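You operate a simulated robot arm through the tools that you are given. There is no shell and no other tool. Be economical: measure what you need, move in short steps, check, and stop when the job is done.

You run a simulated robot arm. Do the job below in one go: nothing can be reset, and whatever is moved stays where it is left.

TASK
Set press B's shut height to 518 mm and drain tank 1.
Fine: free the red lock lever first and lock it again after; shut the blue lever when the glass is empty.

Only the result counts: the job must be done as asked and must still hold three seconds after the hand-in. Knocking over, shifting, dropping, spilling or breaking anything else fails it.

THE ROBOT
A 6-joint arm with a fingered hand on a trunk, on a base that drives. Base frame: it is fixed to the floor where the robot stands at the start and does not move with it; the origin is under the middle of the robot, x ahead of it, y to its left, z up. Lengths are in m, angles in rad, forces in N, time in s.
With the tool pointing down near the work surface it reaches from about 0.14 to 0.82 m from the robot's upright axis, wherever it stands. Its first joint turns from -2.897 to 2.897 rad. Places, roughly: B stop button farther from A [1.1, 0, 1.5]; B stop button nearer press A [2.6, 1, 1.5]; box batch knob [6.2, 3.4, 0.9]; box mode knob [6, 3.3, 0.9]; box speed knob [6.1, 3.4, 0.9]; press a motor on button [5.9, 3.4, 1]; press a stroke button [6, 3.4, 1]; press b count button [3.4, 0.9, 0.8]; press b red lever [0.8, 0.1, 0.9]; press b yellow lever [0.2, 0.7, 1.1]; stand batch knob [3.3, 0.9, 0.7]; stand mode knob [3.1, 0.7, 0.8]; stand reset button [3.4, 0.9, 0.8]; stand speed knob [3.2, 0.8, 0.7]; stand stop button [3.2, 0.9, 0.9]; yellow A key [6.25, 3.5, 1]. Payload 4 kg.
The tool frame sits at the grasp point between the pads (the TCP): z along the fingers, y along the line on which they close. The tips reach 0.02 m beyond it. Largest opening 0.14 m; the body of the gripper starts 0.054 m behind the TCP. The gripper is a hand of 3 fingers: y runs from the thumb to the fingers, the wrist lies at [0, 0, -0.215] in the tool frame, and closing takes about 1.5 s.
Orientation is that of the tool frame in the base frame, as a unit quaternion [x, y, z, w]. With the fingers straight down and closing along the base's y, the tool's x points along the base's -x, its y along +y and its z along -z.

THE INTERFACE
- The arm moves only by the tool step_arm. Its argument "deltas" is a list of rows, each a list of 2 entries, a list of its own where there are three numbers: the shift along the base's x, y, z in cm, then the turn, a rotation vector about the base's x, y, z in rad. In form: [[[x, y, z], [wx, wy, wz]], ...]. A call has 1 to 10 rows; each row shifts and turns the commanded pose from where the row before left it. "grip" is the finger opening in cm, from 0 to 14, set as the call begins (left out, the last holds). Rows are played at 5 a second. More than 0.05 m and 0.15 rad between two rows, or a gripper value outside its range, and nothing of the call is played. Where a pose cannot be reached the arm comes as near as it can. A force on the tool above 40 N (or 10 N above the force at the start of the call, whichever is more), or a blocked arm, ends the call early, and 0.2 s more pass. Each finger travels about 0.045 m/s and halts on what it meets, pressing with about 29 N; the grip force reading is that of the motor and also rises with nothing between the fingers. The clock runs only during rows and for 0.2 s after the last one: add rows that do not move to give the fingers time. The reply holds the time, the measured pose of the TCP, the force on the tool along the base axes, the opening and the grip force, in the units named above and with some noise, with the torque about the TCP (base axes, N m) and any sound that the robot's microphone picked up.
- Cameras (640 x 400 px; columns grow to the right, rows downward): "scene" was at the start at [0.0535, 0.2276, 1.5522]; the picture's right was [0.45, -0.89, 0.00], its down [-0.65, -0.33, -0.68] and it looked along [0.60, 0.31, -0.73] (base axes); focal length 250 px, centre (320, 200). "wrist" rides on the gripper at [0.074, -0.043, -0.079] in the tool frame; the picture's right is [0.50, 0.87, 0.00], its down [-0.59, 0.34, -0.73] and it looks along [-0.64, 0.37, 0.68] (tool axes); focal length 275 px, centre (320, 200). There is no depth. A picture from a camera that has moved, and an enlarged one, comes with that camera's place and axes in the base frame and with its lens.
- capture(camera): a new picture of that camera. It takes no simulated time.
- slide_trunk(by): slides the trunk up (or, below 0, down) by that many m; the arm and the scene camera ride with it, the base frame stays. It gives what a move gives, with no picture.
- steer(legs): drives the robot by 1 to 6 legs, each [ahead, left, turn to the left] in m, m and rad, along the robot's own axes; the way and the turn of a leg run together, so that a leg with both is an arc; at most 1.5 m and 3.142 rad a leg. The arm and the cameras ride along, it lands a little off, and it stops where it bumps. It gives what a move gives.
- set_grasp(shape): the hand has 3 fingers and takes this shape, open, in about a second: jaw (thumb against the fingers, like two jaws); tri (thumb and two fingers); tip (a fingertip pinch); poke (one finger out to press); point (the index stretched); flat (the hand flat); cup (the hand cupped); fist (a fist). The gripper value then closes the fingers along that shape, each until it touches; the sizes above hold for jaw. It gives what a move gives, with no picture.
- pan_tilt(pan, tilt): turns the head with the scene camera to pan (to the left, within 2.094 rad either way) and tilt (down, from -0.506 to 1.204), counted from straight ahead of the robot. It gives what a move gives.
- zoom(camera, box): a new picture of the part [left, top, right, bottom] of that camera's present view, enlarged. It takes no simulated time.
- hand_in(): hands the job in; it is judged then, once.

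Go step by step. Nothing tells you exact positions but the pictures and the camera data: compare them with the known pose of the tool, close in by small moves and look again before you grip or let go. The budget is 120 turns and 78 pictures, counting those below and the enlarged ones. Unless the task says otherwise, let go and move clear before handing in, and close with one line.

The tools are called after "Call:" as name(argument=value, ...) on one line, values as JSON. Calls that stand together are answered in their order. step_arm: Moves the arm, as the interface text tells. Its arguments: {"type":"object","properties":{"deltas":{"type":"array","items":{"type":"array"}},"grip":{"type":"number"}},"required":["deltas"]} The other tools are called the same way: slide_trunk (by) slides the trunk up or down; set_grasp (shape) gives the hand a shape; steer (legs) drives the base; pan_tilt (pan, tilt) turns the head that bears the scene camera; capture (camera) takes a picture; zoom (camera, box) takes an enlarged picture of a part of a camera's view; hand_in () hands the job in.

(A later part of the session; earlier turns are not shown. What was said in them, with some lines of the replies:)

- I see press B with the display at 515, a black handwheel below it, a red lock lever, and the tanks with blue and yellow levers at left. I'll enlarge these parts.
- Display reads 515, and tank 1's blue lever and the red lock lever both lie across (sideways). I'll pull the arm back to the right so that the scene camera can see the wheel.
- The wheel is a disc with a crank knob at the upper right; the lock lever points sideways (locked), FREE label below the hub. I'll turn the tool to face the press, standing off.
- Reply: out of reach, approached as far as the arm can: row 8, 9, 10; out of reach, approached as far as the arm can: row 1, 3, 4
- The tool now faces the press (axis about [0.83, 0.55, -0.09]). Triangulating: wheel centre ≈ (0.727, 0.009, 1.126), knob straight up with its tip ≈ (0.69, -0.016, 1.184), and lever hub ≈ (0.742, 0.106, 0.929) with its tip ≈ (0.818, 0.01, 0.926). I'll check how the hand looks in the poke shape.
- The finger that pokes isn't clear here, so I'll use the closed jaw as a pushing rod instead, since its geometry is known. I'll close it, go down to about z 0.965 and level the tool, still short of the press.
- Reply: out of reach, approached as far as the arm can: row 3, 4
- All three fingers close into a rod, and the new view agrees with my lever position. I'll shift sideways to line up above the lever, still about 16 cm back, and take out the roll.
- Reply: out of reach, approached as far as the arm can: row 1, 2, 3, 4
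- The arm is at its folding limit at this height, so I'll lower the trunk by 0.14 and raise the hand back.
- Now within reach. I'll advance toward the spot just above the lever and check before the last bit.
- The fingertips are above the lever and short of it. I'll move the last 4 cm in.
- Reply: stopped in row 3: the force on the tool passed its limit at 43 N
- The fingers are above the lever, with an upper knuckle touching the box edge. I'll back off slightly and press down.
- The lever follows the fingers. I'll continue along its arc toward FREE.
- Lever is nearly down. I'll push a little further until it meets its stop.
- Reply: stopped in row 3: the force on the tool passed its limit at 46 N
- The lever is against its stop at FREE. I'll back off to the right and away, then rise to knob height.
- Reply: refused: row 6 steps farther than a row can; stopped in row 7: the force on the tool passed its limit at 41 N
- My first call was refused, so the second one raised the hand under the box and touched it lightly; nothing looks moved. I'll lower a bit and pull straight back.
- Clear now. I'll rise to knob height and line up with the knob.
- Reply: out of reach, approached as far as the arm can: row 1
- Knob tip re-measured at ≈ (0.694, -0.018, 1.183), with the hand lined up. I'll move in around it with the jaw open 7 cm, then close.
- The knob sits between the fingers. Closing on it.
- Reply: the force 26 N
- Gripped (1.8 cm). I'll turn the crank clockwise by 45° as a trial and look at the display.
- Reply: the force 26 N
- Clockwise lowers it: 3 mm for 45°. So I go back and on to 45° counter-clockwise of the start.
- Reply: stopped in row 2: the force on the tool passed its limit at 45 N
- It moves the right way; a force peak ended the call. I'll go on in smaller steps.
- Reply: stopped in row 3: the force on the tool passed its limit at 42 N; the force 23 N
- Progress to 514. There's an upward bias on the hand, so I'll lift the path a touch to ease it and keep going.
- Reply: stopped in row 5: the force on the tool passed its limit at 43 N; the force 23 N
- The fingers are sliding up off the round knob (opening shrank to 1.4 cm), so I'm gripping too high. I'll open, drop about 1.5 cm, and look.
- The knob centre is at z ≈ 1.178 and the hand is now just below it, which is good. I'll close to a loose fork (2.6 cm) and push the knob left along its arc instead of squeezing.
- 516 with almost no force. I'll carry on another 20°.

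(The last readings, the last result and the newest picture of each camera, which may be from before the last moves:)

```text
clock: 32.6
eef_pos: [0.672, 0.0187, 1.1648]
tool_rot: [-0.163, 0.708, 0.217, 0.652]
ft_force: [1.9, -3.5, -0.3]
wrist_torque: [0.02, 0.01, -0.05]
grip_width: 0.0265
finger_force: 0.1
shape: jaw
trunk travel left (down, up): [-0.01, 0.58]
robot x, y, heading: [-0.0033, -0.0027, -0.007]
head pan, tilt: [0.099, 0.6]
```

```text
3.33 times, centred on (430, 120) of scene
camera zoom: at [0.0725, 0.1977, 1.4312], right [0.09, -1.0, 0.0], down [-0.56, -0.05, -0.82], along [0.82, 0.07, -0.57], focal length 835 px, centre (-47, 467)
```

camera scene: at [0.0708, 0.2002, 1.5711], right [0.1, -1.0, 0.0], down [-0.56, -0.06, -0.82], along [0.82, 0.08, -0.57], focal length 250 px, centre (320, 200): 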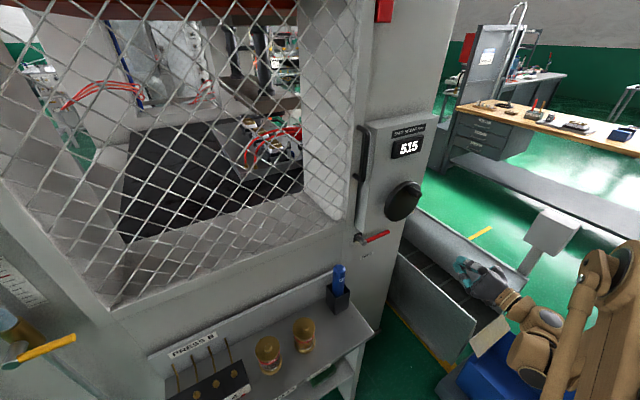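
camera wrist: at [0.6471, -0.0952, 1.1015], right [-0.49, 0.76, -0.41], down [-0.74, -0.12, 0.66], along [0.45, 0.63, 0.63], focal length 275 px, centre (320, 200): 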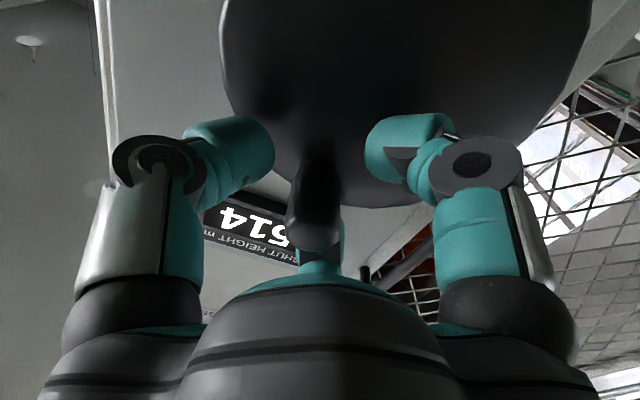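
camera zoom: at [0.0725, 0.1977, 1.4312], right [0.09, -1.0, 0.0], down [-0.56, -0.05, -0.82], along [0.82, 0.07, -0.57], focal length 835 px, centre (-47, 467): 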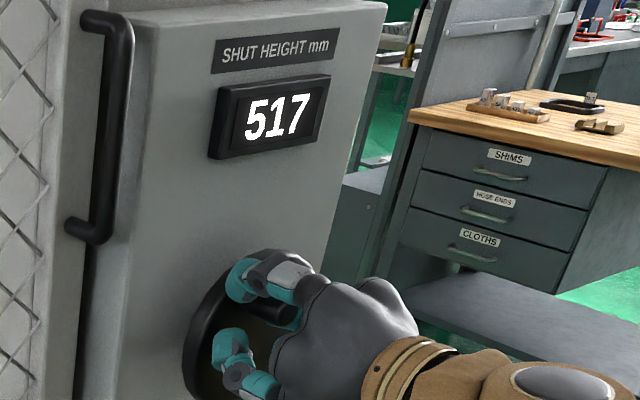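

517. Small step on.

Call:
step_arm(deltas=[[[-0.17, 0.25, -0.2], [0, 0, 0]], [[-0.17, 0.25, -0.22], [0, 0, 0]], [[0, 0, 0], [0, 0, 0]]])

Call:
zoom(camera="scene", box=[360, 60, 500, 180])

```text
clock: 33.4
eef_pos: [0.6679, 0.0225, 1.1626]
tool_rot: [-0.163, 0.708, 0.218, 0.652]
ft_force: [2.3, -3.5, 0.0]
wrist_torque: [-0.01, 0.01, -0.08]
grip_width: 0.0264
finger_force: 0.1
shape: jaw
trunk travel left (down, up): [-0.01, 0.58]
robot x, y, heading: [-0.0033, -0.0007, -0.007]
head pan, tilt: [0.099, 0.6]
```

```text
3.33 times, centred on (430, 120) of scene
camera zoom: at [0.0726, 0.1977, 1.4312], right [0.09, -1.0, 0.0], down [-0.56, -0.05, -0.82], along [0.82, 0.07, -0.57], focal length 835 px, centre (-47, 467)
```

zoom: 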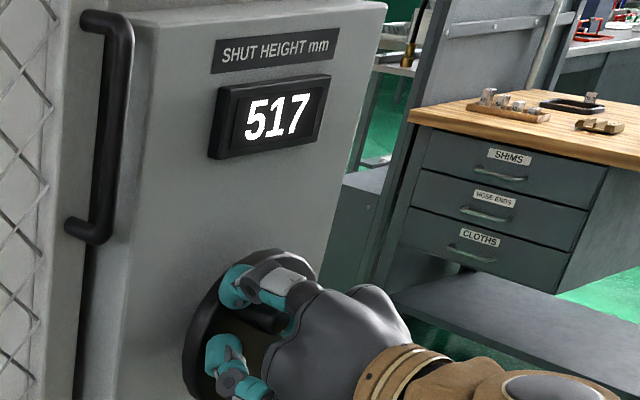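

Still 517, near the turn-over. Another small step.

Call:
step_arm(deltas=[[[-0.19, 0.28, -0.22], [0, 0, 0]], [[0, 0, 0], [0, 0, 0]]])

Call:
zoom(camera="scene", box=[360, 60, 500, 180])

```text
clock: 34.0
eef_pos: [0.6669, 0.0256, 1.1613]
tool_rot: [-0.163, 0.708, 0.218, 0.652]
ft_force: [3.1, -4.6, -1.2]
wrist_torque: [0.0, -0.01, -0.07]
grip_width: 0.0266
finger_force: 0.1
shape: jaw
trunk travel left (down, up): [-0.01, 0.58]
robot x, y, heading: [0.0019, -0.0031, -0.008]
head pan, tilt: [0.099, 0.6]
```

```text
3.33 times, centred on (430, 120) of scene
camera zoom: at [0.0727, 0.1975, 1.4312], right [0.09, -1.0, 0.0], down [-0.56, -0.05, -0.82], along [0.82, 0.07, -0.57], focal length 835 px, centre (-47, 467)
```

zoom: 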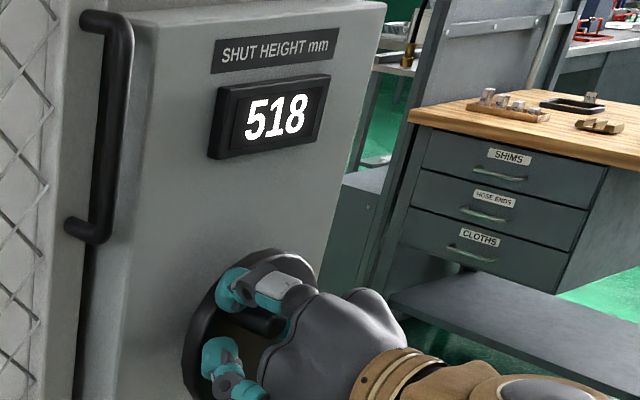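

518 just turned over. I'll nudge about 0.3 mm more to sit mid-range and check again.

Call:
step_arm(deltas=[[[-0.12, 0.18, -0.2], [0, 0, 0]], [[-0.1, 0.15, -0.2], [0, 0, 0]], [[0, 0, 0], [0, 0, 0]]])

Call:
zoom(camera="scene", box=[360, 60, 500, 180])

Call:
capture(camera="wrist")

```text
clock: 34.8
eef_pos: [0.6641, 0.0295, 1.1564]
tool_rot: [-0.164, 0.707, 0.218, 0.653]
ft_force: [1.0, -5.6, -1.5]
wrist_torque: [-0.01, 0.0, -0.11]
grip_width: 0.0266
finger_force: 0.1
shape: jaw
trunk travel left (down, up): [-0.01, 0.58]
robot x, y, heading: [-0.0041, -0.0025, -0.013]
head pan, tilt: [0.099, 0.6]
```

```text
3.33 times, centred on (430, 120) of scene
camera zoom: at [0.0726, 0.1973, 1.4313], right [0.09, -1.0, 0.0], down [-0.56, -0.05, -0.82], along [0.82, 0.07, -0.57], focal length 835 px, centre (-47, 467)
```

zoom: 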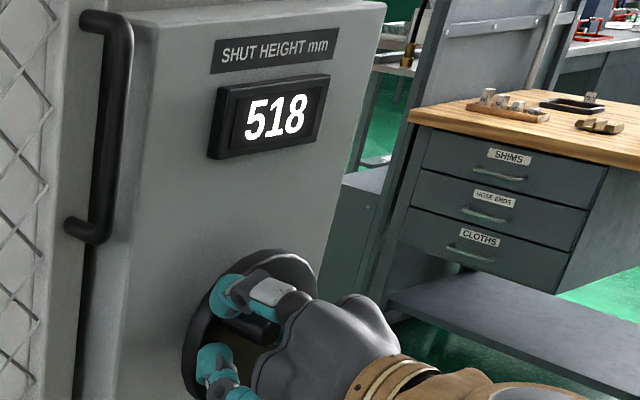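

```text
40 pictures are left
camera wrist: at [0.6127, -0.0444, 1.0842], right [-0.49, 0.76, -0.41], down [-0.74, -0.12, 0.66], along [0.45, 0.63, 0.63], focal length 275 px, centre (320, 200)
```

wrist: 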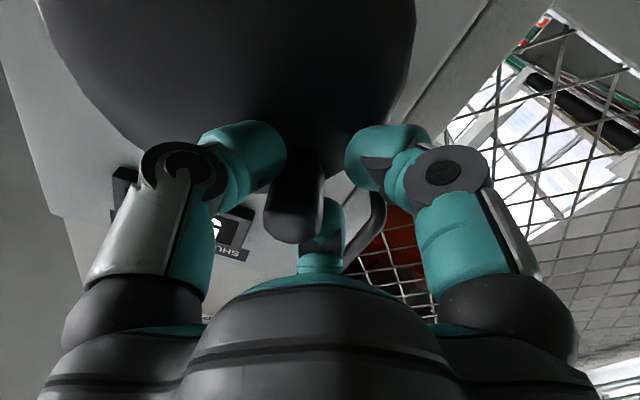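

518 holds and the fingers are loose around the knob. I'll open, withdraw straight back, and lower toward the lever.

Call:
step_arm(deltas=[[[0, 0, 0], [0, 0, 0]], [[0, 0, 0], [0, 0, 0]], [[0, 0, 0], [0, 0, 0]], [[-3, -2, 0], [0, 0, 0]], [[-3, -2, 0], [0, 0, 0]], [[-3, -2, 0], [0, 0, 0]], [[-0.6, 0.9, -4.1], [0, 0, 0]], [[-0.6, 0.9, -4.1], [0, 0, 0]], [[-0.6, 0.9, -4.1], [0, 0, 0]], [[-0.6, 0.9, -4.1], [0, 0, 0]]], grip=6)

Call:
capture(camera="scene")

```text
clock: 37.0
eef_pos: [0.5504, 0.0063, 0.9938]
tool_rot: [-0.164, 0.708, 0.218, 0.652]
ft_force: [-0.1, -0.1, 0.4]
wrist_torque: [0.01, 0.0, -0.03]
grip_width: 0.0599
finger_force: 0.1
shape: jaw
trunk travel left (down, up): [-0.01, 0.58]
robot x, y, heading: [-0.0023, -0.0056, -0.009]
head pan, tilt: [0.099, 0.6]
```

```text
39 pictures are left
camera scene: at [0.0727, 0.1981, 1.4311], right [0.09, -1.0, 0.0], down [-0.56, -0.05, -0.82], along [0.82, 0.07, -0.57], focal length 250 px, centre (320, 200)
```

scene: 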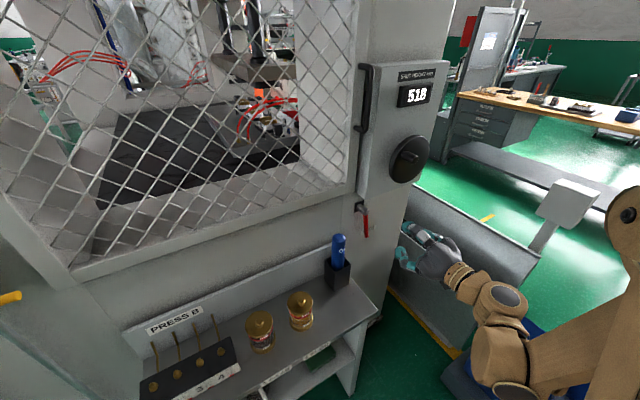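

518 shown, lever still at FREE. I'll close the fingers, go low to the left of the lever with a slight left yaw, keeping clear of the blue grease tube.

Call:
step_arm(deltas=[[[1.75, 1.9, -3.7], [0, 0, 0.1]], [[1.75, 1.9, -3.7], [0, 0, 0.1]], [[1.75, 1.9, -3.7], [0, 0, 0.1]], [[1.75, 1.8, -3.7], [0, 0, 0]], [[0, 0, 0], [0, 0, 0]], [[0, 0, 0], [0, 0, 0]]], grip=0)

Call:
zoom(camera="scene", box=[300, 180, 460, 300])

Call:
capture(camera="wrist")

```text
clock: 38.4
eef_pos: [0.6451, 0.0727, 0.87]
tool_rot: [-0.267, 0.676, 0.313, 0.611]
ft_force: [0.4, -1.2, -0.6]
wrist_torque: [0.02, 0.02, 0.0]
grip_width: 0.0001
finger_force: 29.2
shape: jaw
out of reach, approached as far as the arm can: row 1, 2, 4
trunk travel left (down, up): [-0.01, 0.58]
robot x, y, heading: [-0.0006, -0.0016, -0.005]
head pan, tilt: [0.099, 0.6]
```

```text
3.33 times, centred on (380, 240) of scene
camera zoom: at [0.0721, 0.1982, 1.4312], right [0.09, -1.0, 0.0], down [-0.56, -0.05, -0.82], along [0.82, 0.07, -0.57], focal length 835 px, centre (120, 67)
```

zoom: 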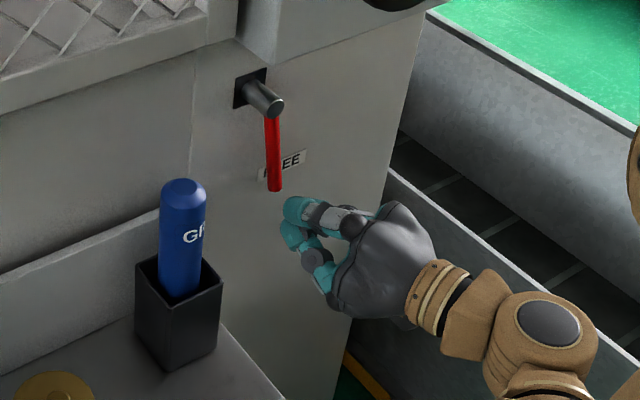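

```text
37 pictures are left
camera wrist: at [0.6177, -0.0122, 0.7979], right [-0.7, 0.58, -0.41], down [-0.67, -0.34, 0.66], along [0.24, 0.74, 0.63], focal length 275 px, centre (320, 200)
```

wrist: 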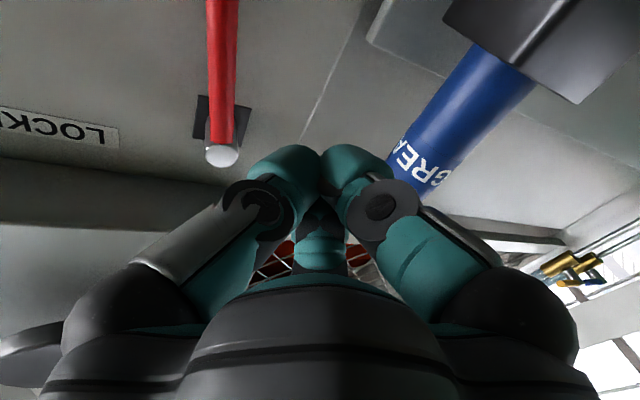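

The fingers are just left of and in front of the lever line, clear of the blue tube. I'll shift left 2.5 cm and move in beside the lever.

Call:
step_arm(deltas=[[[-0.7, 1.0, 0], [0, 0, 0]], [[-0.6, 1.0, -0.5], [0, 0, 0]], [[2, 1.35, -1], [0, 0, 0]], [[2, 1.35, 0], [0, 0, 0]], [[2, 1.35, 0], [0, 0, 0]], [[1.8, 1.2, 0], [0, 0, 0]], [[0, 0, 0], [0, 0, 0]]])

Call:
zoom(camera="scene", box=[300, 180, 460, 300])

Call:
capture(camera="wrist")

```text
clock: 40.0
eef_pos: [0.7257, 0.1455, 0.8647]
tool_rot: [-0.267, 0.675, 0.313, 0.612]
ft_force: [-0.3, 0.2, -0.2]
wrist_torque: [0.0, 0.0, 0.01]
grip_width: 0.0
finger_force: 28.9
shape: jaw
out of reach, approached as far as the arm can: row 1, 2
trunk travel left (down, up): [-0.01, 0.58]
robot x, y, heading: [0.0012, 0.0006, -0.012]
head pan, tilt: [0.099, 0.6]
```

```text
3.33 times, centred on (380, 240) of scene
camera zoom: at [0.0725, 0.1984, 1.4311], right [0.09, -1.0, 0.0], down [-0.56, -0.05, -0.82], along [0.82, 0.07, -0.57], focal length 835 px, centre (120, 67)
```

zoom: 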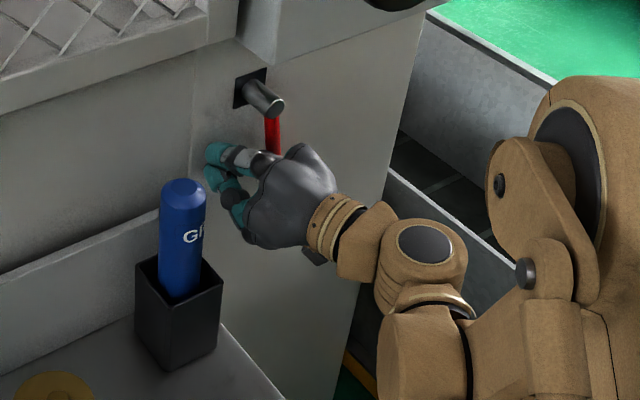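

```text
35 pictures are left
camera wrist: at [0.6978, 0.0603, 0.7922], right [-0.7, 0.58, -0.41], down [-0.67, -0.34, 0.66], along [0.24, 0.74, 0.63], focal length 275 px, centre (320, 200)
```

wrist: 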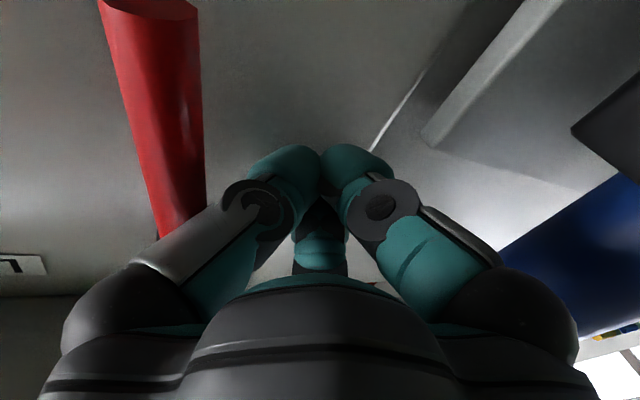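

Beside the lever now. I'll push right and then up along its arc.

Call:
step_arm(deltas=[[[0.6, -0.9, -0.2], [0, 0, 0]], [[0.6, -0.9, -0.2], [0, 0, 0]], [[0.8, -1.2, -0.4], [0, 0, 0]], [[0.8, -1.2, -0.4], [0, 0, 0]], [[1.05, -1.58, 0.5], [0, 0, 0]], [[0, 0, 0], [0, 0, 0]]])

Call:
zoom(camera="scene", box=[320, 160, 480, 280])

```text
clock: 41.4
eef_pos: [0.7623, 0.0867, 0.8589]
tool_rot: [-0.267, 0.675, 0.313, 0.612]
ft_force: [-2.0, -0.4, -1.4]
wrist_torque: [0.0, 0.0, -0.08]
grip_width: 0.0003
finger_force: 28.9
shape: jaw
trunk travel left (down, up): [-0.01, 0.58]
robot x, y, heading: [-0.002, -0.0004, -0.012]
head pan, tilt: [0.099, 0.6]
```

```text
3.33 times, centred on (400, 220) of scene
camera zoom: at [0.0723, 0.1981, 1.4311], right [0.09, -1.0, 0.0], down [-0.56, -0.05, -0.82], along [0.82, 0.07, -0.57], focal length 835 px, centre (53, 133)
```

zoom: 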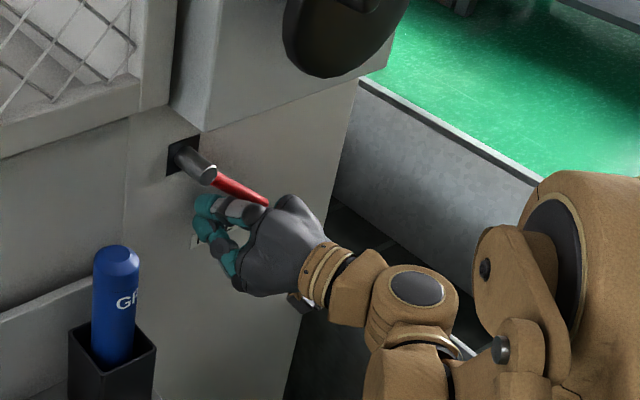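

Lever is halfway up. Continuing the arc up to LOCKED.

Call:
step_arm(deltas=[[[0.9, -1.3, 1.0], [0, 0, 0]], [[0.57, -0.87, 0.9], [0, 0, 0]], [[0.4, -0.6, 1.0], [0, 0, 0]], [[0.3, -0.5, 1.2], [0, 0, 0]], [[0, 0, 0], [0, 0, 0]]])

Call:
zoom(camera="scene", box=[320, 160, 480, 280])

```text
clock: 42.4
eef_pos: [0.7845, 0.0548, 0.8952]
tool_rot: [-0.269, 0.677, 0.312, 0.609]
ft_force: [-5.4, -2.9, -18.2]
wrist_torque: [0.03, -0.29, 0.05]
grip_width: 0.0
finger_force: 28.8
shape: jaw
trunk travel left (down, up): [-0.01, 0.58]
robot x, y, heading: [0.0005, 0.002, -0.004]
head pan, tilt: [0.099, 0.6]
stopped in row 5: the force on the tool passed its limit at 44 N (the readings are from after the stop); the commanded pose is now the measured one
```

```text
3.33 times, centred on (400, 220) of scene
camera zoom: at [0.0735, 0.198, 1.431], right [0.09, -1.0, 0.0], down [-0.56, -0.05, -0.82], along [0.82, 0.07, -0.57], focal length 835 px, centre (53, 133)
```

zoom: 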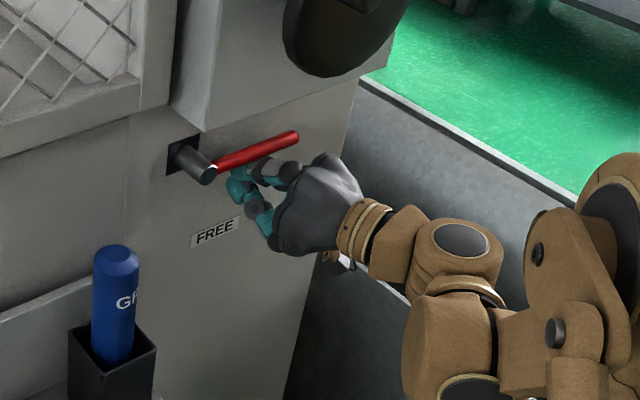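

The lever is hard against its upper stop (LOCKED). I'll drop slightly, back out, then view the press and tanks.

Call:
step_arm(deltas=[[[0, 0, -1], [0, 0, 0]], [[0, 0, -0.5], [0, 0, 0]], [[-2.2, -1.5, 0], [0, 0, 0]], [[-2.2, -1.5, 0], [0, 0, 0]], [[-2.2, -1.5, 0], [0, 0, 0]], [[-2.2, -1.5, 0], [0, 0, 0]], [[-2.2, -1.5, 2], [0, 0, 0]], [[-2.2, -1.5, 3], [0, 0, 0]]])

Call:
zoom(camera="scene", box=[340, 60, 500, 240])

Call:
pan_tilt(pan=0.9, tilt=0.6)

Call:
capture(camera="scene")

```text
clock: 44.2
eef_pos: [0.6516, -0.0329, 0.9312]
tool_rot: [-0.265, 0.68, 0.316, 0.606]
ft_force: [-0.9, 1.1, 1.0]
wrist_torque: [0.0, 0.0, -0.03]
grip_width: 0.0
finger_force: 29.3
shape: jaw
trunk travel left (down, up): [-0.01, 0.58]
robot x, y, heading: [0.0006, -0.0027, -0.008]
head pan, tilt: [0.099, 0.6]
```

```text
2.22 times, centred on (420, 150) of scene
camera zoom: at [0.0716, 0.1983, 1.4312], right [0.09, -1.0, 0.0], down [-0.56, -0.05, -0.82], along [0.82, 0.07, -0.57], focal length 557 px, centre (98, 311)
```

zoom: 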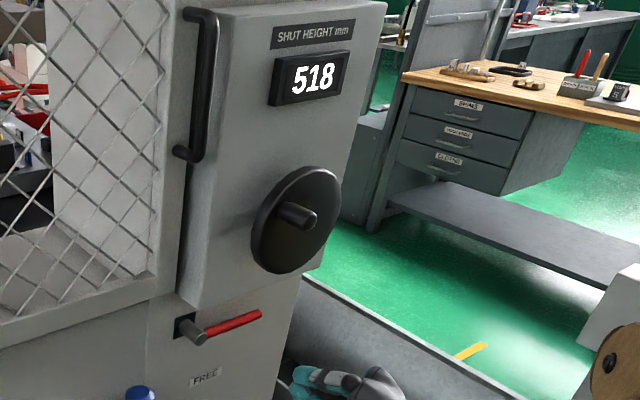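

```text
clock: 45.4
eef_pos: [0.6512, -0.0337, 0.931]
tool_rot: [-0.264, 0.68, 0.315, 0.607]
ft_force: [0.4, -0.3, 0.0]
wrist_torque: [-0.03, -0.01, 0.03]
grip_width: 0.0001
finger_force: 28.7
shape: jaw
trunk travel left (down, up): [-0.01, 0.58]
robot x, y, heading: [-0.0015, -0.0052, -0.006]
head pan, tilt: [0.901, 0.6]
```

```text
31 pictures are left
camera scene: at [0.0396, 0.2589, 1.4312], right [0.78, -0.63, 0.0], down [-0.36, -0.44, -0.82], along [0.52, 0.64, -0.57], focal length 250 px, centre (320, 200)
```

scene: 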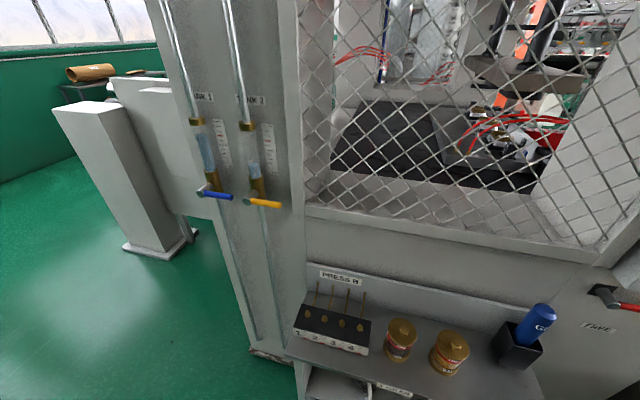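

Press B shows 518 and is locked. Now the tank 1 valve; a closer look.

Call:
zoom(camera="scene", box=[160, 70, 300, 230])

```text
2.50 times, centred on (230, 150) of scene
camera zoom: at [0.0396, 0.2589, 1.4312], right [0.78, -0.63, 0.0], down [-0.36, -0.44, -0.82], along [0.52, 0.64, -0.57], focal length 626 px, centre (545, 325)
```

zoom: 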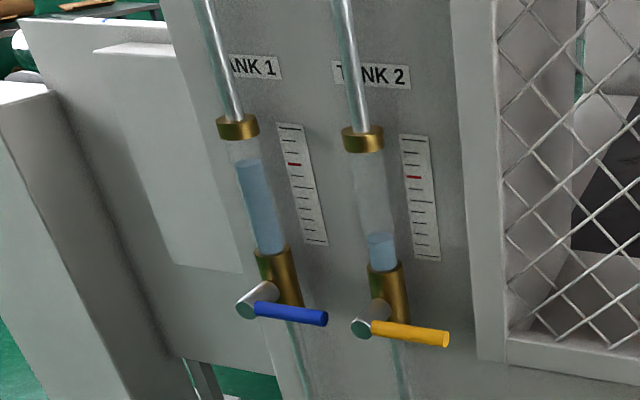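

The blue lever's hub is ≈ (0.145, 0.911, 1.055) and its tip ≈ (0.203, 0.823, 1.06). It is best reached after driving about 1 m left along the press. I'll raise and retract the arm and check the floor to the left.

Call:
step_arm(deltas=[[[-0.5, -0.3, 4], [0, 0, -0.13]], [[-2, -1.3, 4], [0, 0, -0.13]], [[-2, -1.3, 4], [0, 0, 0]], [[-2, -1.3, 4], [0, 0, 0]], [[0, 0, 0], [0, 0, 0]]])

Call:
pan_tilt(pan=1.9, tilt=0.7)

Call:
capture(camera="scene")

```text
clock: 46.6
eef_pos: [0.5878, -0.0791, 1.0937]
tool_rot: [-0.178, 0.707, 0.232, 0.644]
ft_force: [-0.1, 0.1, -0.3]
wrist_torque: [0.0, -0.03, -0.02]
grip_width: 0.0
finger_force: 29.3
shape: jaw
trunk travel left (down, up): [-0.01, 0.58]
robot x, y, heading: [0.0025, 0.0014, -0.01]
head pan, tilt: [0.901, 0.6]
```

```text
clock: 47.8
eef_pos: [0.5885, -0.0794, 1.0939]
tool_rot: [-0.179, 0.706, 0.232, 0.645]
ft_force: [0.2, 0.1, 0.0]
wrist_torque: [-0.04, 0.01, 0.04]
grip_width: 0.0002
finger_force: 29.5
shape: jaw
trunk travel left (down, up): [-0.01, 0.58]
robot x, y, heading: [0.001, 0.0006, -0.009]
head pan, tilt: [1.901, 0.7]
```

```text
29 pictures are left
camera scene: at [-0.0429, 0.2708, 1.4225], right [0.95, 0.32, 0.0], down [0.2, -0.61, -0.77], along [-0.24, 0.73, -0.64], focal length 250 px, centre (320, 200)
```

scene: 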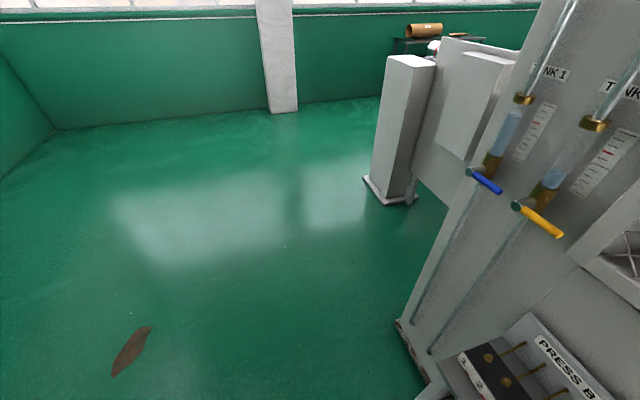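

The floor is clear. Driving about 1 m left along the press face.

Call:
steer(legs=[[-0.56, 0.83, 0.0]])

Call:
pan_tilt(pan=0.1, tilt=0.55)

Call:
capture(camera="scene")

Call:
capture(camera="wrist")

```text
clock: 53.0
eef_pos: [0.0367, 0.7381, 1.0938]
tool_rot: [-0.176, 0.707, 0.23, 0.645]
ft_force: [0.1, -0.3, -0.5]
wrist_torque: [-0.01, -0.02, 0.0]
grip_width: 0.0001
finger_force: 29.6
shape: jaw
trunk travel left (down, up): [-0.01, 0.58]
robot x, y, heading: [-0.5531, 0.8235, -0.018]
head pan, tilt: [1.901, 0.7]
```

```text
clock: 54.8
eef_pos: [0.0372, 0.7391, 1.093]
tool_rot: [-0.174, 0.708, 0.228, 0.646]
ft_force: [0.4, -0.5, 0.0]
wrist_torque: [0.0, 0.01, 0.0]
grip_width: 0.0
finger_force: 29.0
shape: jaw
trunk travel left (down, up): [-0.01, 0.58]
robot x, y, heading: [-0.5525, 0.8212, -0.02]
head pan, tilt: [0.099, 0.55]
```

```text
28 pictures are left
camera scene: at [-0.4752, 1.0216, 1.4357], right [0.08, -1.0, 0.0], down [-0.52, -0.04, -0.85], along [0.85, 0.07, -0.52], focal length 250 px, centre (320, 200)
```

scene: 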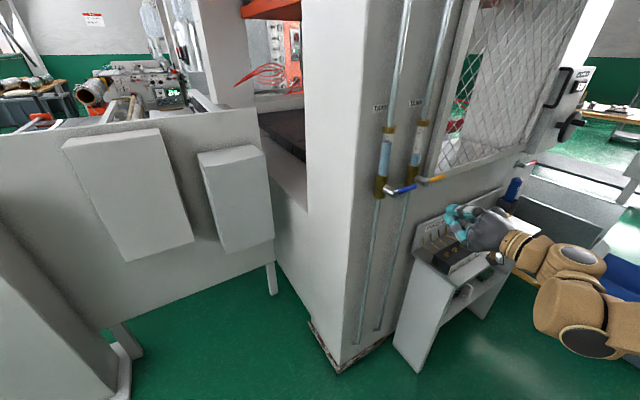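

```text
27 pictures are left
camera wrist: at [-0.0135, 0.6636, 1.0215], right [-0.52, 0.75, -0.41], down [-0.73, -0.15, 0.66], along [0.43, 0.65, 0.63], focal length 275 px, centre (320, 200)
```

wrist: 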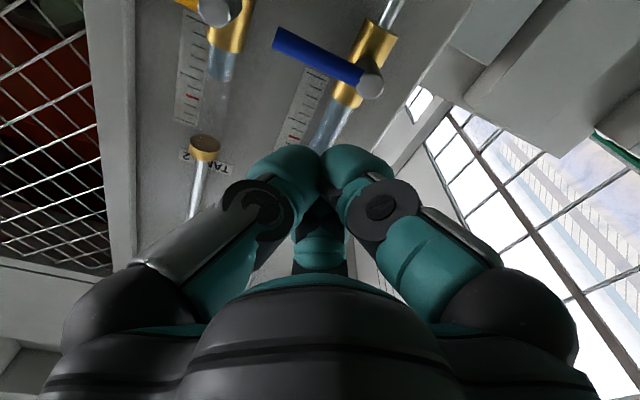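

I'm placed well, with both levers in view. I'll enlarge for a precise position of the blue lever.

Call:
zoom(camera="scene", box=[350, 110, 470, 210])

Call:
zoom(camera="wrist", box=[160, 0, 420, 160])

```text
4.00 times, centred on (410, 160) of scene
camera zoom: at [-0.4752, 1.0216, 1.4357], right [0.08, -1.0, 0.0], down [-0.52, -0.04, -0.85], along [0.85, 0.07, -0.52], focal length 1002 px, centre (-40, 360)
```

zoom: 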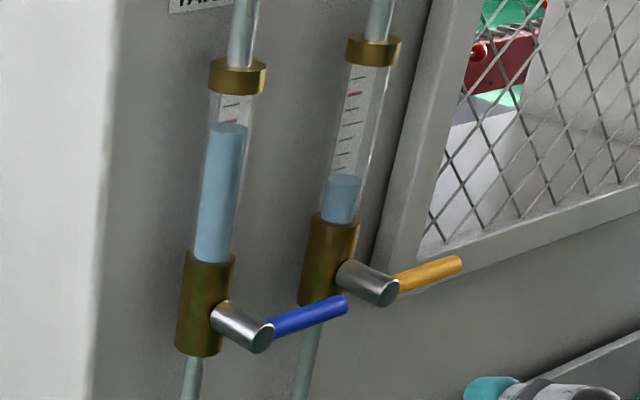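

```text
2.46 times, centred on (290, 80) of wrist
camera zoom: at [-0.0135, 0.6636, 1.0215], right [-0.52, 0.75, -0.41], down [-0.73, -0.15, 0.66], along [0.43, 0.65, 0.63], focal length 678 px, centre (394, 495)
```

zoom: 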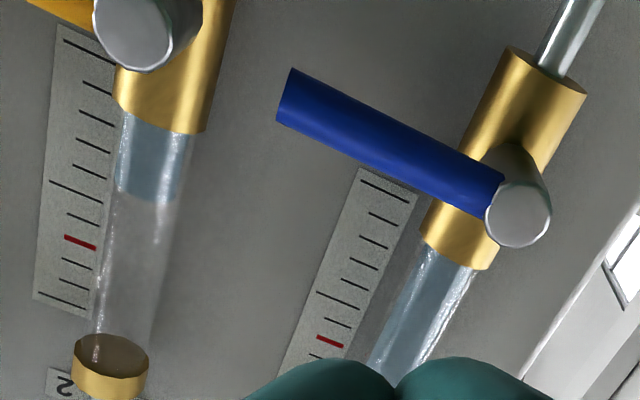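

Refined: the blue hub end is (0.135, 0.863, 1.09) with its tip at (0.187, 0.795, 1.09), and the yellow hub is 3.5 cm further right. I'll raise the fingers to z ≈ 1.13 and move in above the blue handle, short of the glass.

Call:
step_arm(deltas=[[[0, 0, 1.9], [0, 0, 0]], [[0, 0, 1.9], [0, 0, 0]], [[2.5, 1.65, 0], [0, 0, 0]], [[2.5, 1.65, 0], [0, 0, 0]], [[2.5, 1.65, 0], [0, 0, 0]], [[2.5, 1.65, 0], [0, 0, 0]], [[0, 0, 0], [0, 0, 0]]])

Call:
zoom(camera="scene", box=[350, 110, 470, 210])

Call:
capture(camera="wrist")

```text
clock: 56.4
eef_pos: [0.136, 0.8068, 1.1315]
tool_rot: [-0.175, 0.707, 0.228, 0.646]
ft_force: [0.5, -0.1, -0.5]
wrist_torque: [0.01, 0.0, -0.01]
grip_width: 0.0
finger_force: 28.8
shape: jaw
trunk travel left (down, up): [-0.01, 0.58]
robot x, y, heading: [-0.5509, 0.8246, -0.02]
head pan, tilt: [0.099, 0.55]
```

```text
4.00 times, centred on (410, 160) of scene
camera zoom: at [-0.475, 1.0217, 1.4356], right [0.08, -1.0, 0.0], down [-0.52, -0.04, -0.85], along [0.85, 0.07, -0.52], focal length 1002 px, centre (-40, 360)
```

zoom: 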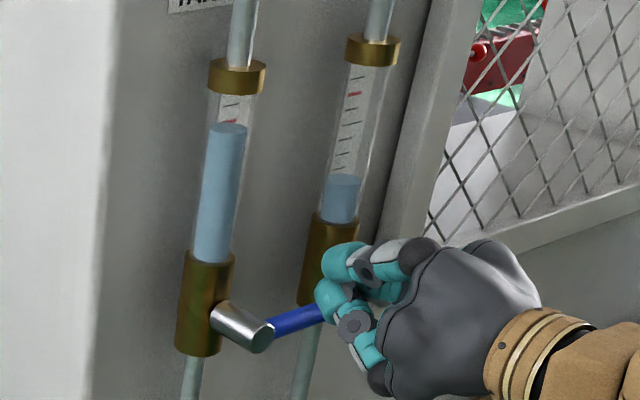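

```text
23 pictures are left
camera wrist: at [0.0859, 0.7311, 1.0591], right [-0.52, 0.75, -0.41], down [-0.73, -0.15, 0.66], along [0.43, 0.65, 0.63], focal length 275 px, centre (320, 200)
```

wrist: 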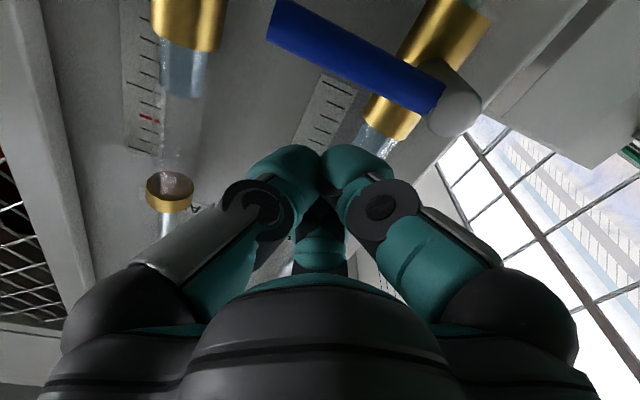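

Above the handle and clear of the glass. I'll move 3 cm further in, then press down along the lever arc.

Call:
step_arm(deltas=[[[1.4, 0.9, 0], [0, 0, 0]], [[1.3, 0.9, 0], [0, 0, 0]], [[0.1, -0.15, -1.4], [0, 0, 0]], [[0.15, -0.2, -1], [0, 0, 0]], [[0.1, -0.15, -1], [0, 0, 0]], [[0, 0, -1.2], [0, 0, 0]], [[0, 0, -1.2], [0, 0, 0]]])

Call:
zoom(camera="scene", box=[350, 110, 470, 210])

```text
clock: 58.0
eef_pos: [0.1674, 0.8178, 1.0724]
tool_rot: [-0.174, 0.708, 0.227, 0.646]
ft_force: [-0.8, -0.8, 1.3]
wrist_torque: [-0.02, 0.02, 0.02]
grip_width: 0.0001
finger_force: 29.5
shape: jaw
trunk travel left (down, up): [-0.01, 0.58]
robot x, y, heading: [-0.5518, 0.8224, -0.016]
head pan, tilt: [0.099, 0.55]
```

```text
4.00 times, centred on (410, 160) of scene
camera zoom: at [-0.475, 1.0214, 1.4357], right [0.08, -1.0, 0.0], down [-0.52, -0.04, -0.85], along [0.85, 0.07, -0.52], focal length 1002 px, centre (-40, 360)
```

zoom: 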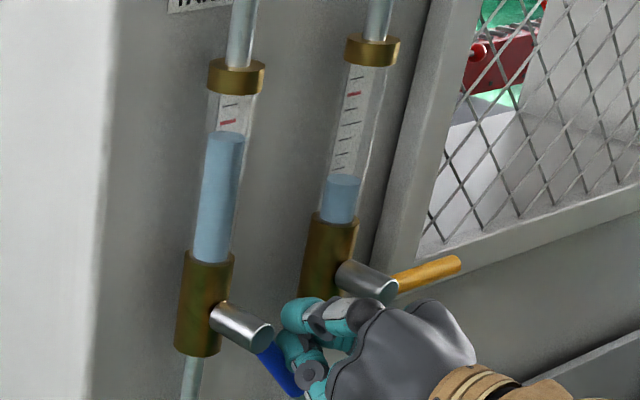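

The lever is turning and the level is already falling. Carrying on to fully open.

Call:
step_arm(deltas=[[[-0.33, 0.5, -1.2], [0, 0, 0]], [[-0.55, 0.83, -1.2], [0, 0, 0]], [[-0.5, 0.75, -0.6], [0, 0, 0]], [[-0.4, 0.6, -0.3], [0, 0, 0]]])

Call:
zoom(camera="scene", box=[350, 110, 470, 210])

```text
clock: 59.0
eef_pos: [0.1517, 0.8336, 1.0411]
tool_rot: [-0.167, 0.709, 0.223, 0.648]
ft_force: [0.5, -15.0, 4.7]
wrist_torque: [-0.11, -0.01, 0.08]
grip_width: 0.0
finger_force: 28.9
shape: jaw
trunk travel left (down, up): [-0.01, 0.58]
robot x, y, heading: [-0.5524, 0.8194, -0.025]
head pan, tilt: [0.099, 0.55]
stopped in row 4: the force on the tool passed its limit at 42 N (the readings are from after the stop); the commanded pose is now the measured one
```

```text
4.00 times, centred on (410, 160) of scene
camera zoom: at [-0.4739, 1.0179, 1.436], right [0.07, -1.0, 0.0], down [-0.52, -0.04, -0.85], along [0.85, 0.06, -0.52], focal length 1002 px, centre (-40, 360)
```

zoom: 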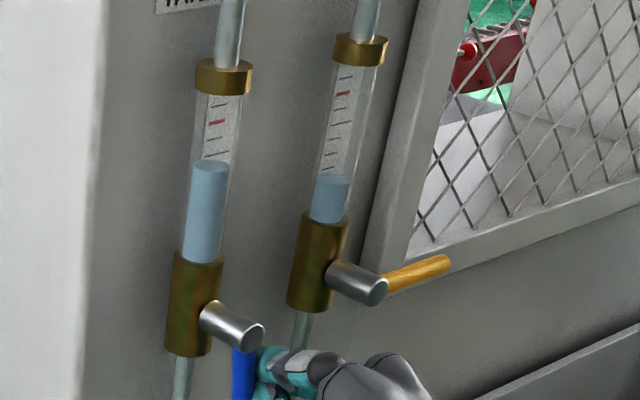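

It's at the stop, fully open and draining. While it drains I'll back off and swing to the left side of the lever, ready to close it.

Call:
step_arm(deltas=[[[0.44, -0.67, 0], [0, 0, 0]], [[-2.3, -1.55, 0], [0, 0, 0]], [[-2.3, -1.55, 0], [0, 0, 0]], [[-2.3, -1.55, 0], [0, 0, 0]], [[-2.3, -1.55, 0], [0, 0, 0]], [[-1.8, 2.7, 0], [0, 0, 0.1]], [[-1.8, 2.7, 0], [0, 0, 0.1]], [[-1.8, 2.7, 0], [0, 0, 0.1]], [[0, 0, 0], [0, 0, 0]]])

Call:
zoom(camera="scene", box=[340, 110, 480, 230])

```text
clock: 61.0
eef_pos: [0.0116, 0.8492, 1.0418]
tool_rot: [-0.272, 0.677, 0.32, 0.604]
ft_force: [0.1, 0.6, -0.2]
wrist_torque: [0.07, 0.01, 0.0]
grip_width: 0.0001
finger_force: 29.2
shape: jaw
trunk travel left (down, up): [-0.01, 0.58]
robot x, y, heading: [-0.5526, 0.8248, -0.022]
head pan, tilt: [0.099, 0.55]
```

```text
3.33 times, centred on (410, 170) of scene
camera zoom: at [-0.4741, 1.0206, 1.4356], right [0.08, -1.0, 0.0], down [-0.52, -0.04, -0.85], along [0.85, 0.06, -0.52], focal length 835 px, centre (20, 300)
```

zoom: 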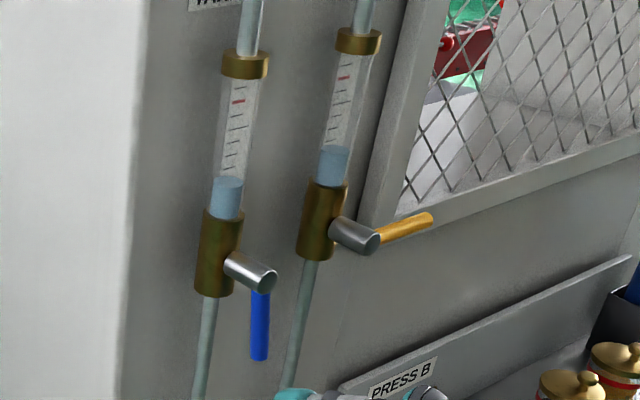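

Nearly empty. I'll move in to the left of the lever and wait for the glass to empty.

Call:
step_arm(deltas=[[[2.3, 1.52, 0], [0, 0, 0]], [[2.3, 1.52, 0], [0, 0, 0]], [[2.3, 1.52, 0], [0, 0, 0]], [[2.3, 1.52, 0], [0, 0, 0]], [[0, 0, 0], [0, 0, 0]], [[0, 0, 0], [0, 0, 0]], [[0, 0, 0], [0, 0, 0]]])

Call:
zoom(camera="scene", box=[340, 110, 480, 230])

Call:
capture(camera="wrist")

```text
clock: 62.6
eef_pos: [0.1031, 0.911, 1.0417]
tool_rot: [-0.273, 0.675, 0.318, 0.607]
ft_force: [-0.3, 0.2, 0.6]
wrist_torque: [0.01, 0.03, -0.02]
grip_width: 0.0001
finger_force: 28.5
shape: jaw
trunk travel left (down, up): [-0.01, 0.58]
robot x, y, heading: [-0.5536, 0.8224, -0.025]
head pan, tilt: [0.099, 0.55]
```

```text
3.33 times, centred on (410, 170) of scene
camera zoom: at [-0.474, 1.0206, 1.4356], right [0.08, -1.0, 0.0], down [-0.52, -0.04, -0.85], along [0.85, 0.06, -0.52], focal length 835 px, centre (20, 300)
```

zoom: 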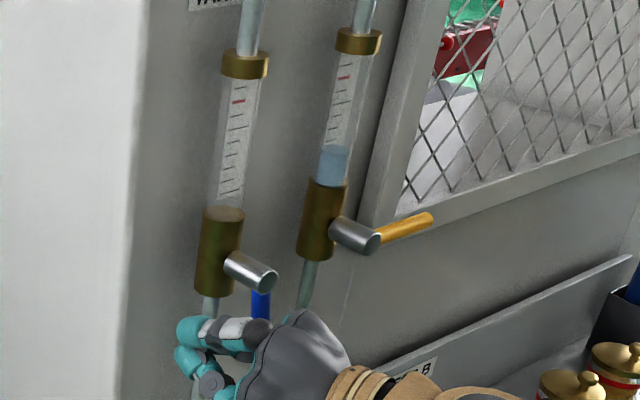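

```text
18 pictures are left
camera wrist: at [0.0772, 0.824, 0.9694], right [-0.71, 0.57, -0.41], down [-0.66, -0.35, 0.66], along [0.23, 0.74, 0.63], focal length 275 px, centre (320, 200)
```

wrist: 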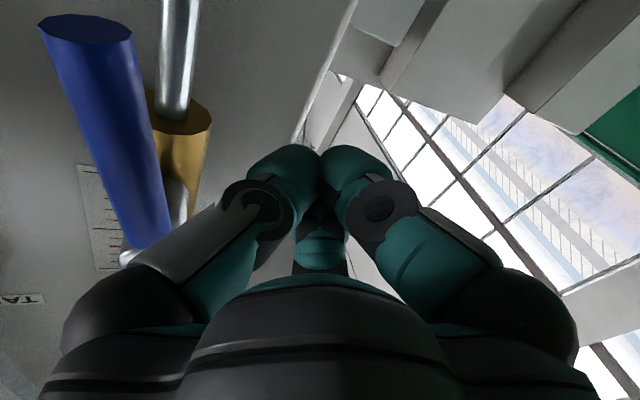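

The glass looks empty. I'll wait a moment longer so it's fully drained, then push the lever right and up.

Call:
step_arm(deltas=[[[0, 0, 0], [0, 0, 0]], [[0, 0, 0], [0, 0, 0]], [[0, 0, 0], [0, 0, 0]], [[0, 0, 0], [0, 0, 0]], [[0, 0, 0], [0, 0, 0]], [[0, 0, 0], [0, 0, 0]], [[0, 0, 0], [0, 0, 0]], [[0, 0, 0], [0, 0, 0]], [[0, 0, 0], [0, 0, 0]], [[0, 0, 0], [0, 0, 0]]])

Call:
zoom(camera="scene", box=[380, 130, 440, 180])

Call:
step_arm(deltas=[[[0.77, -1.17, -0.35], [0, 0, 0]], [[0.77, -1.17, -0.35], [0, 0, 0]], [[0.86, -1.29, -0.4], [0, 0, 0]], [[0.86, -1.29, -0.4], [0, 0, 0]], [[0.94, -1.42, 0.3], [0, 0, 0]]])

Call:
zoom(camera="scene", box=[340, 110, 480, 230])

```text
clock: 64.8
eef_pos: [0.1045, 0.9089, 1.0411]
tool_rot: [-0.273, 0.676, 0.316, 0.607]
ft_force: [-1.4, 0.6, 0.2]
wrist_torque: [-0.02, 0.0, -0.01]
grip_width: 0.0
finger_force: 29.2
shape: jaw
trunk travel left (down, up): [-0.01, 0.58]
robot x, y, heading: [-0.5484, 0.8212, -0.028]
head pan, tilt: [0.099, 0.55]
```

```text
8.00 times, centred on (410, 155) of scene
camera zoom: at [-0.474, 1.0206, 1.4356], right [0.08, -1.0, 0.0], down [-0.52, -0.04, -0.85], along [0.85, 0.06, -0.52], focal length 2004 px, centre (-400, 560)
```

zoom: 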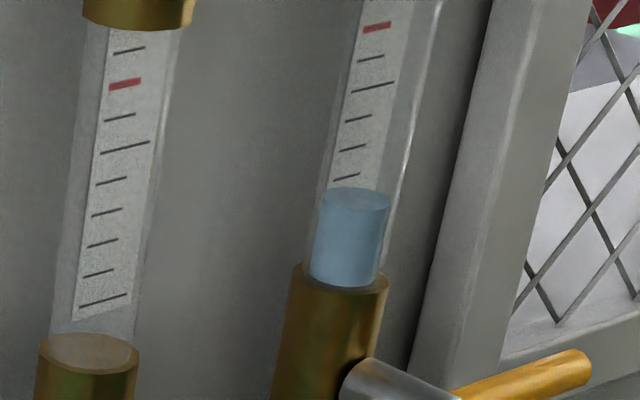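

```text
clock: 66.0
eef_pos: [0.1448, 0.8476, 1.029]
tool_rot: [-0.272, 0.677, 0.319, 0.605]
ft_force: [-1.4, 0.5, -0.7]
wrist_torque: [0.02, 0.03, -0.03]
grip_width: 0.0
finger_force: 29.7
shape: jaw
trunk travel left (down, up): [-0.01, 0.58]
robot x, y, heading: [-0.5502, 0.821, -0.025]
head pan, tilt: [0.099, 0.55]
```

```text
3.33 times, centred on (410, 170) of scene
camera zoom: at [-0.474, 1.0205, 1.4356], right [0.08, -1.0, 0.0], down [-0.52, -0.04, -0.85], along [0.85, 0.06, -0.52], focal length 835 px, centre (20, 300)
```

zoom: 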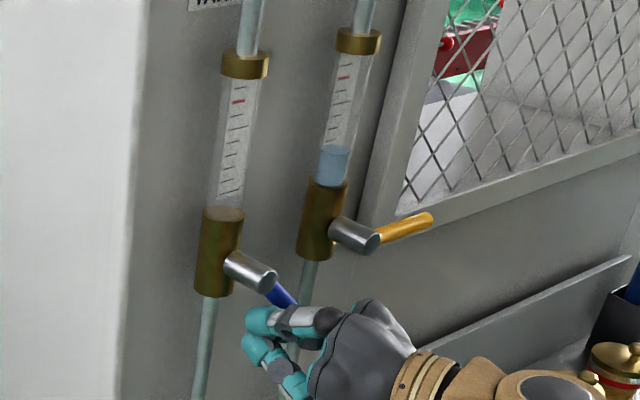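

Tank 1 is empty and the lever is halfway. Finishing the closing arc, easing out the yaw to stay clear of the yellow lever.

Call:
step_arm(deltas=[[[0.83, -1.25, 0.65], [0, 0, -0.1]], [[0.55, -0.83, 0.75], [0, 0, -0.1]], [[0.33, -0.5, 0.7], [0, 0, 0]]])

Call:
zoom(camera="scene", box=[340, 110, 480, 230])

```text
clock: 66.8
eef_pos: [0.1616, 0.8207, 1.0487]
tool_rot: [-0.206, 0.699, 0.256, 0.636]
ft_force: [-0.8, 0.1, -3.1]
wrist_torque: [0.03, -0.01, 0.02]
grip_width: 0.0001
finger_force: 28.9
shape: jaw
trunk travel left (down, up): [-0.01, 0.58]
robot x, y, heading: [-0.5488, 0.8234, -0.023]
head pan, tilt: [0.099, 0.55]
```

```text
3.33 times, centred on (410, 170) of scene
camera zoom: at [-0.4739, 1.0205, 1.4356], right [0.08, -1.0, 0.0], down [-0.52, -0.04, -0.85], along [0.85, 0.06, -0.52], focal length 835 px, centre (20, 300)
```

zoom: 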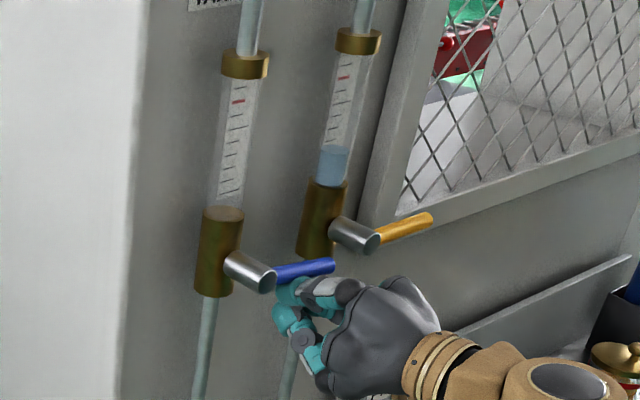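

Nearly horizontal. I'll press up in small steps to its stop.

Call:
step_arm(deltas=[[[0, 0, 0.4], [0, 0, 0]], [[0, 0, 0.4], [0, 0, 0]], [[0, 0, 0.4], [0, 0, 0]], [[0, 0, 0.4], [0, 0, 0]], [[0, 0, 0.4], [0, 0, 0]]])

Call:
zoom(camera="scene", box=[340, 110, 480, 230])

```text
clock: 67.7
eef_pos: [0.1598, 0.8215, 1.0598]
tool_rot: [-0.207, 0.7, 0.255, 0.634]
ft_force: [-8.8, -4.6, -19.4]
wrist_torque: [-0.05, -0.15, 0.07]
grip_width: 0.0002
finger_force: 29.2
shape: jaw
trunk travel left (down, up): [-0.01, 0.58]
robot x, y, heading: [-0.5517, 0.8197, -0.025]
head pan, tilt: [0.099, 0.55]
stopped in row 4: the force on the tool passed its limit at 44 N (the readings are from after the stop); the commanded pose is now the measured one
```

```text
3.33 times, centred on (410, 170) of scene
camera zoom: at [-0.4734, 1.0197, 1.4357], right [0.08, -1.0, 0.0], down [-0.52, -0.04, -0.85], along [0.85, 0.06, -0.52], focal length 835 px, centre (20, 300)
```

zoom: 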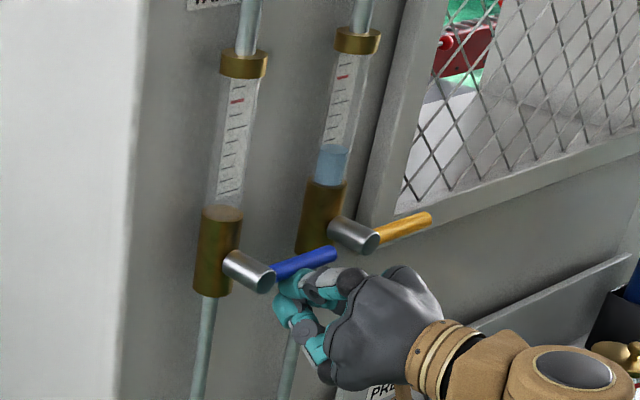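

The blue lever is at its closed stop, parallel to the yellow one as at the start. I'll lower off it, back out, and do a final check.

Call:
step_arm(deltas=[[[0, 0, -0.8], [0, 0, 0]], [[0, 0, -0.7], [0, 0, 0]], [[-2.3, -1.55, 0], [0, 0, 0]], [[-2.3, -1.55, 0], [0, 0, 0]], [[-2.3, -1.55, 0], [0, 0, 0]], [[-2.3, -1.55, 0], [0, 0, 0]], [[-2.3, -1.55, 0], [0, 0, 0]], [[0, 0, 0], [0, 0, 0]]])

Call:
zoom(camera="scene", box=[340, 110, 480, 230])

Call:
zoom(camera="scene", box=[500, 50, 620, 210])

Call:
capture(camera="scene")

```text
clock: 69.5
eef_pos: [0.0431, 0.7443, 1.0463]
tool_rot: [-0.206, 0.701, 0.258, 0.632]
ft_force: [0.4, -0.5, -0.4]
wrist_torque: [0.01, -0.01, 0.0]
grip_width: 0.0002
finger_force: 29.3
shape: jaw
trunk travel left (down, up): [-0.01, 0.58]
robot x, y, heading: [-0.5559, 0.8239, -0.025]
head pan, tilt: [0.099, 0.55]
```

```text
3.33 times, centred on (410, 170) of scene
camera zoom: at [-0.4745, 1.0205, 1.4357], right [0.08, -1.0, 0.0], down [-0.52, -0.04, -0.85], along [0.85, 0.06, -0.52], focal length 835 px, centre (20, 300)
```

zoom: 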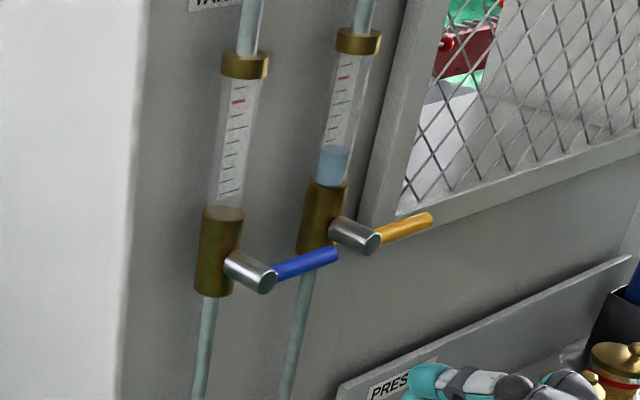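

```text
2.50 times, centred on (560, 130) of scene
camera zoom: at [-0.4745, 1.0205, 1.4357], right [0.08, -1.0, 0.0], down [-0.52, -0.04, -0.85], along [0.85, 0.06, -0.52], focal length 626 px, centre (-280, 375)
```

zoom: 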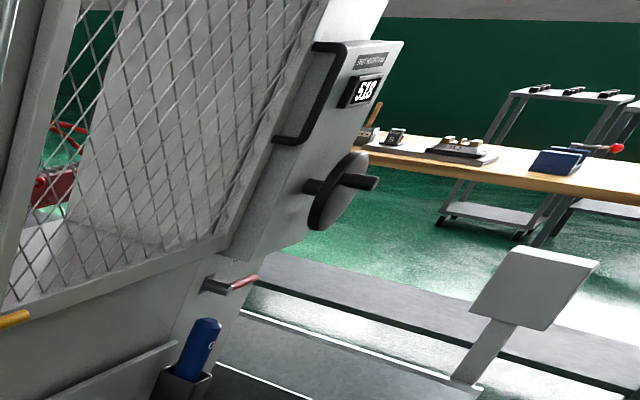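

```text
11 pictures are left
camera scene: at [-0.4745, 1.0205, 1.4357], right [0.08, -1.0, 0.0], down [-0.52, -0.04, -0.85], along [0.85, 0.06, -0.52], focal length 250 px, centre (320, 200)
```

scene: 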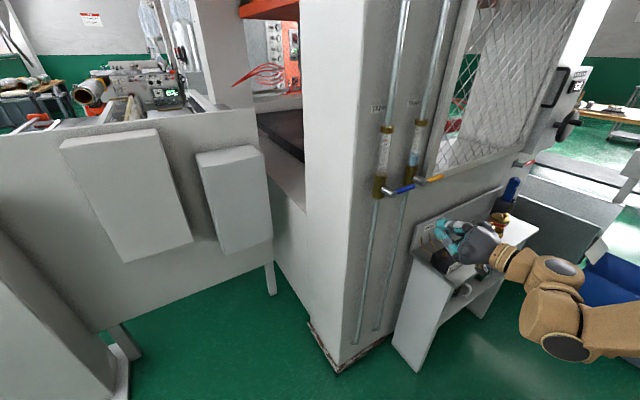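

The display shows 518 with the red lever locked. Tank 1 is empty with the blue lever shut, tank 2 is unchanged, and the hand is clear, so I'm handing in.

Call:
hand_in()

```text
The job is handed in.
```

Press B's shut height is set to 518 mm with the red lever locked again, and tank 1 is drained with the blue lever shut.
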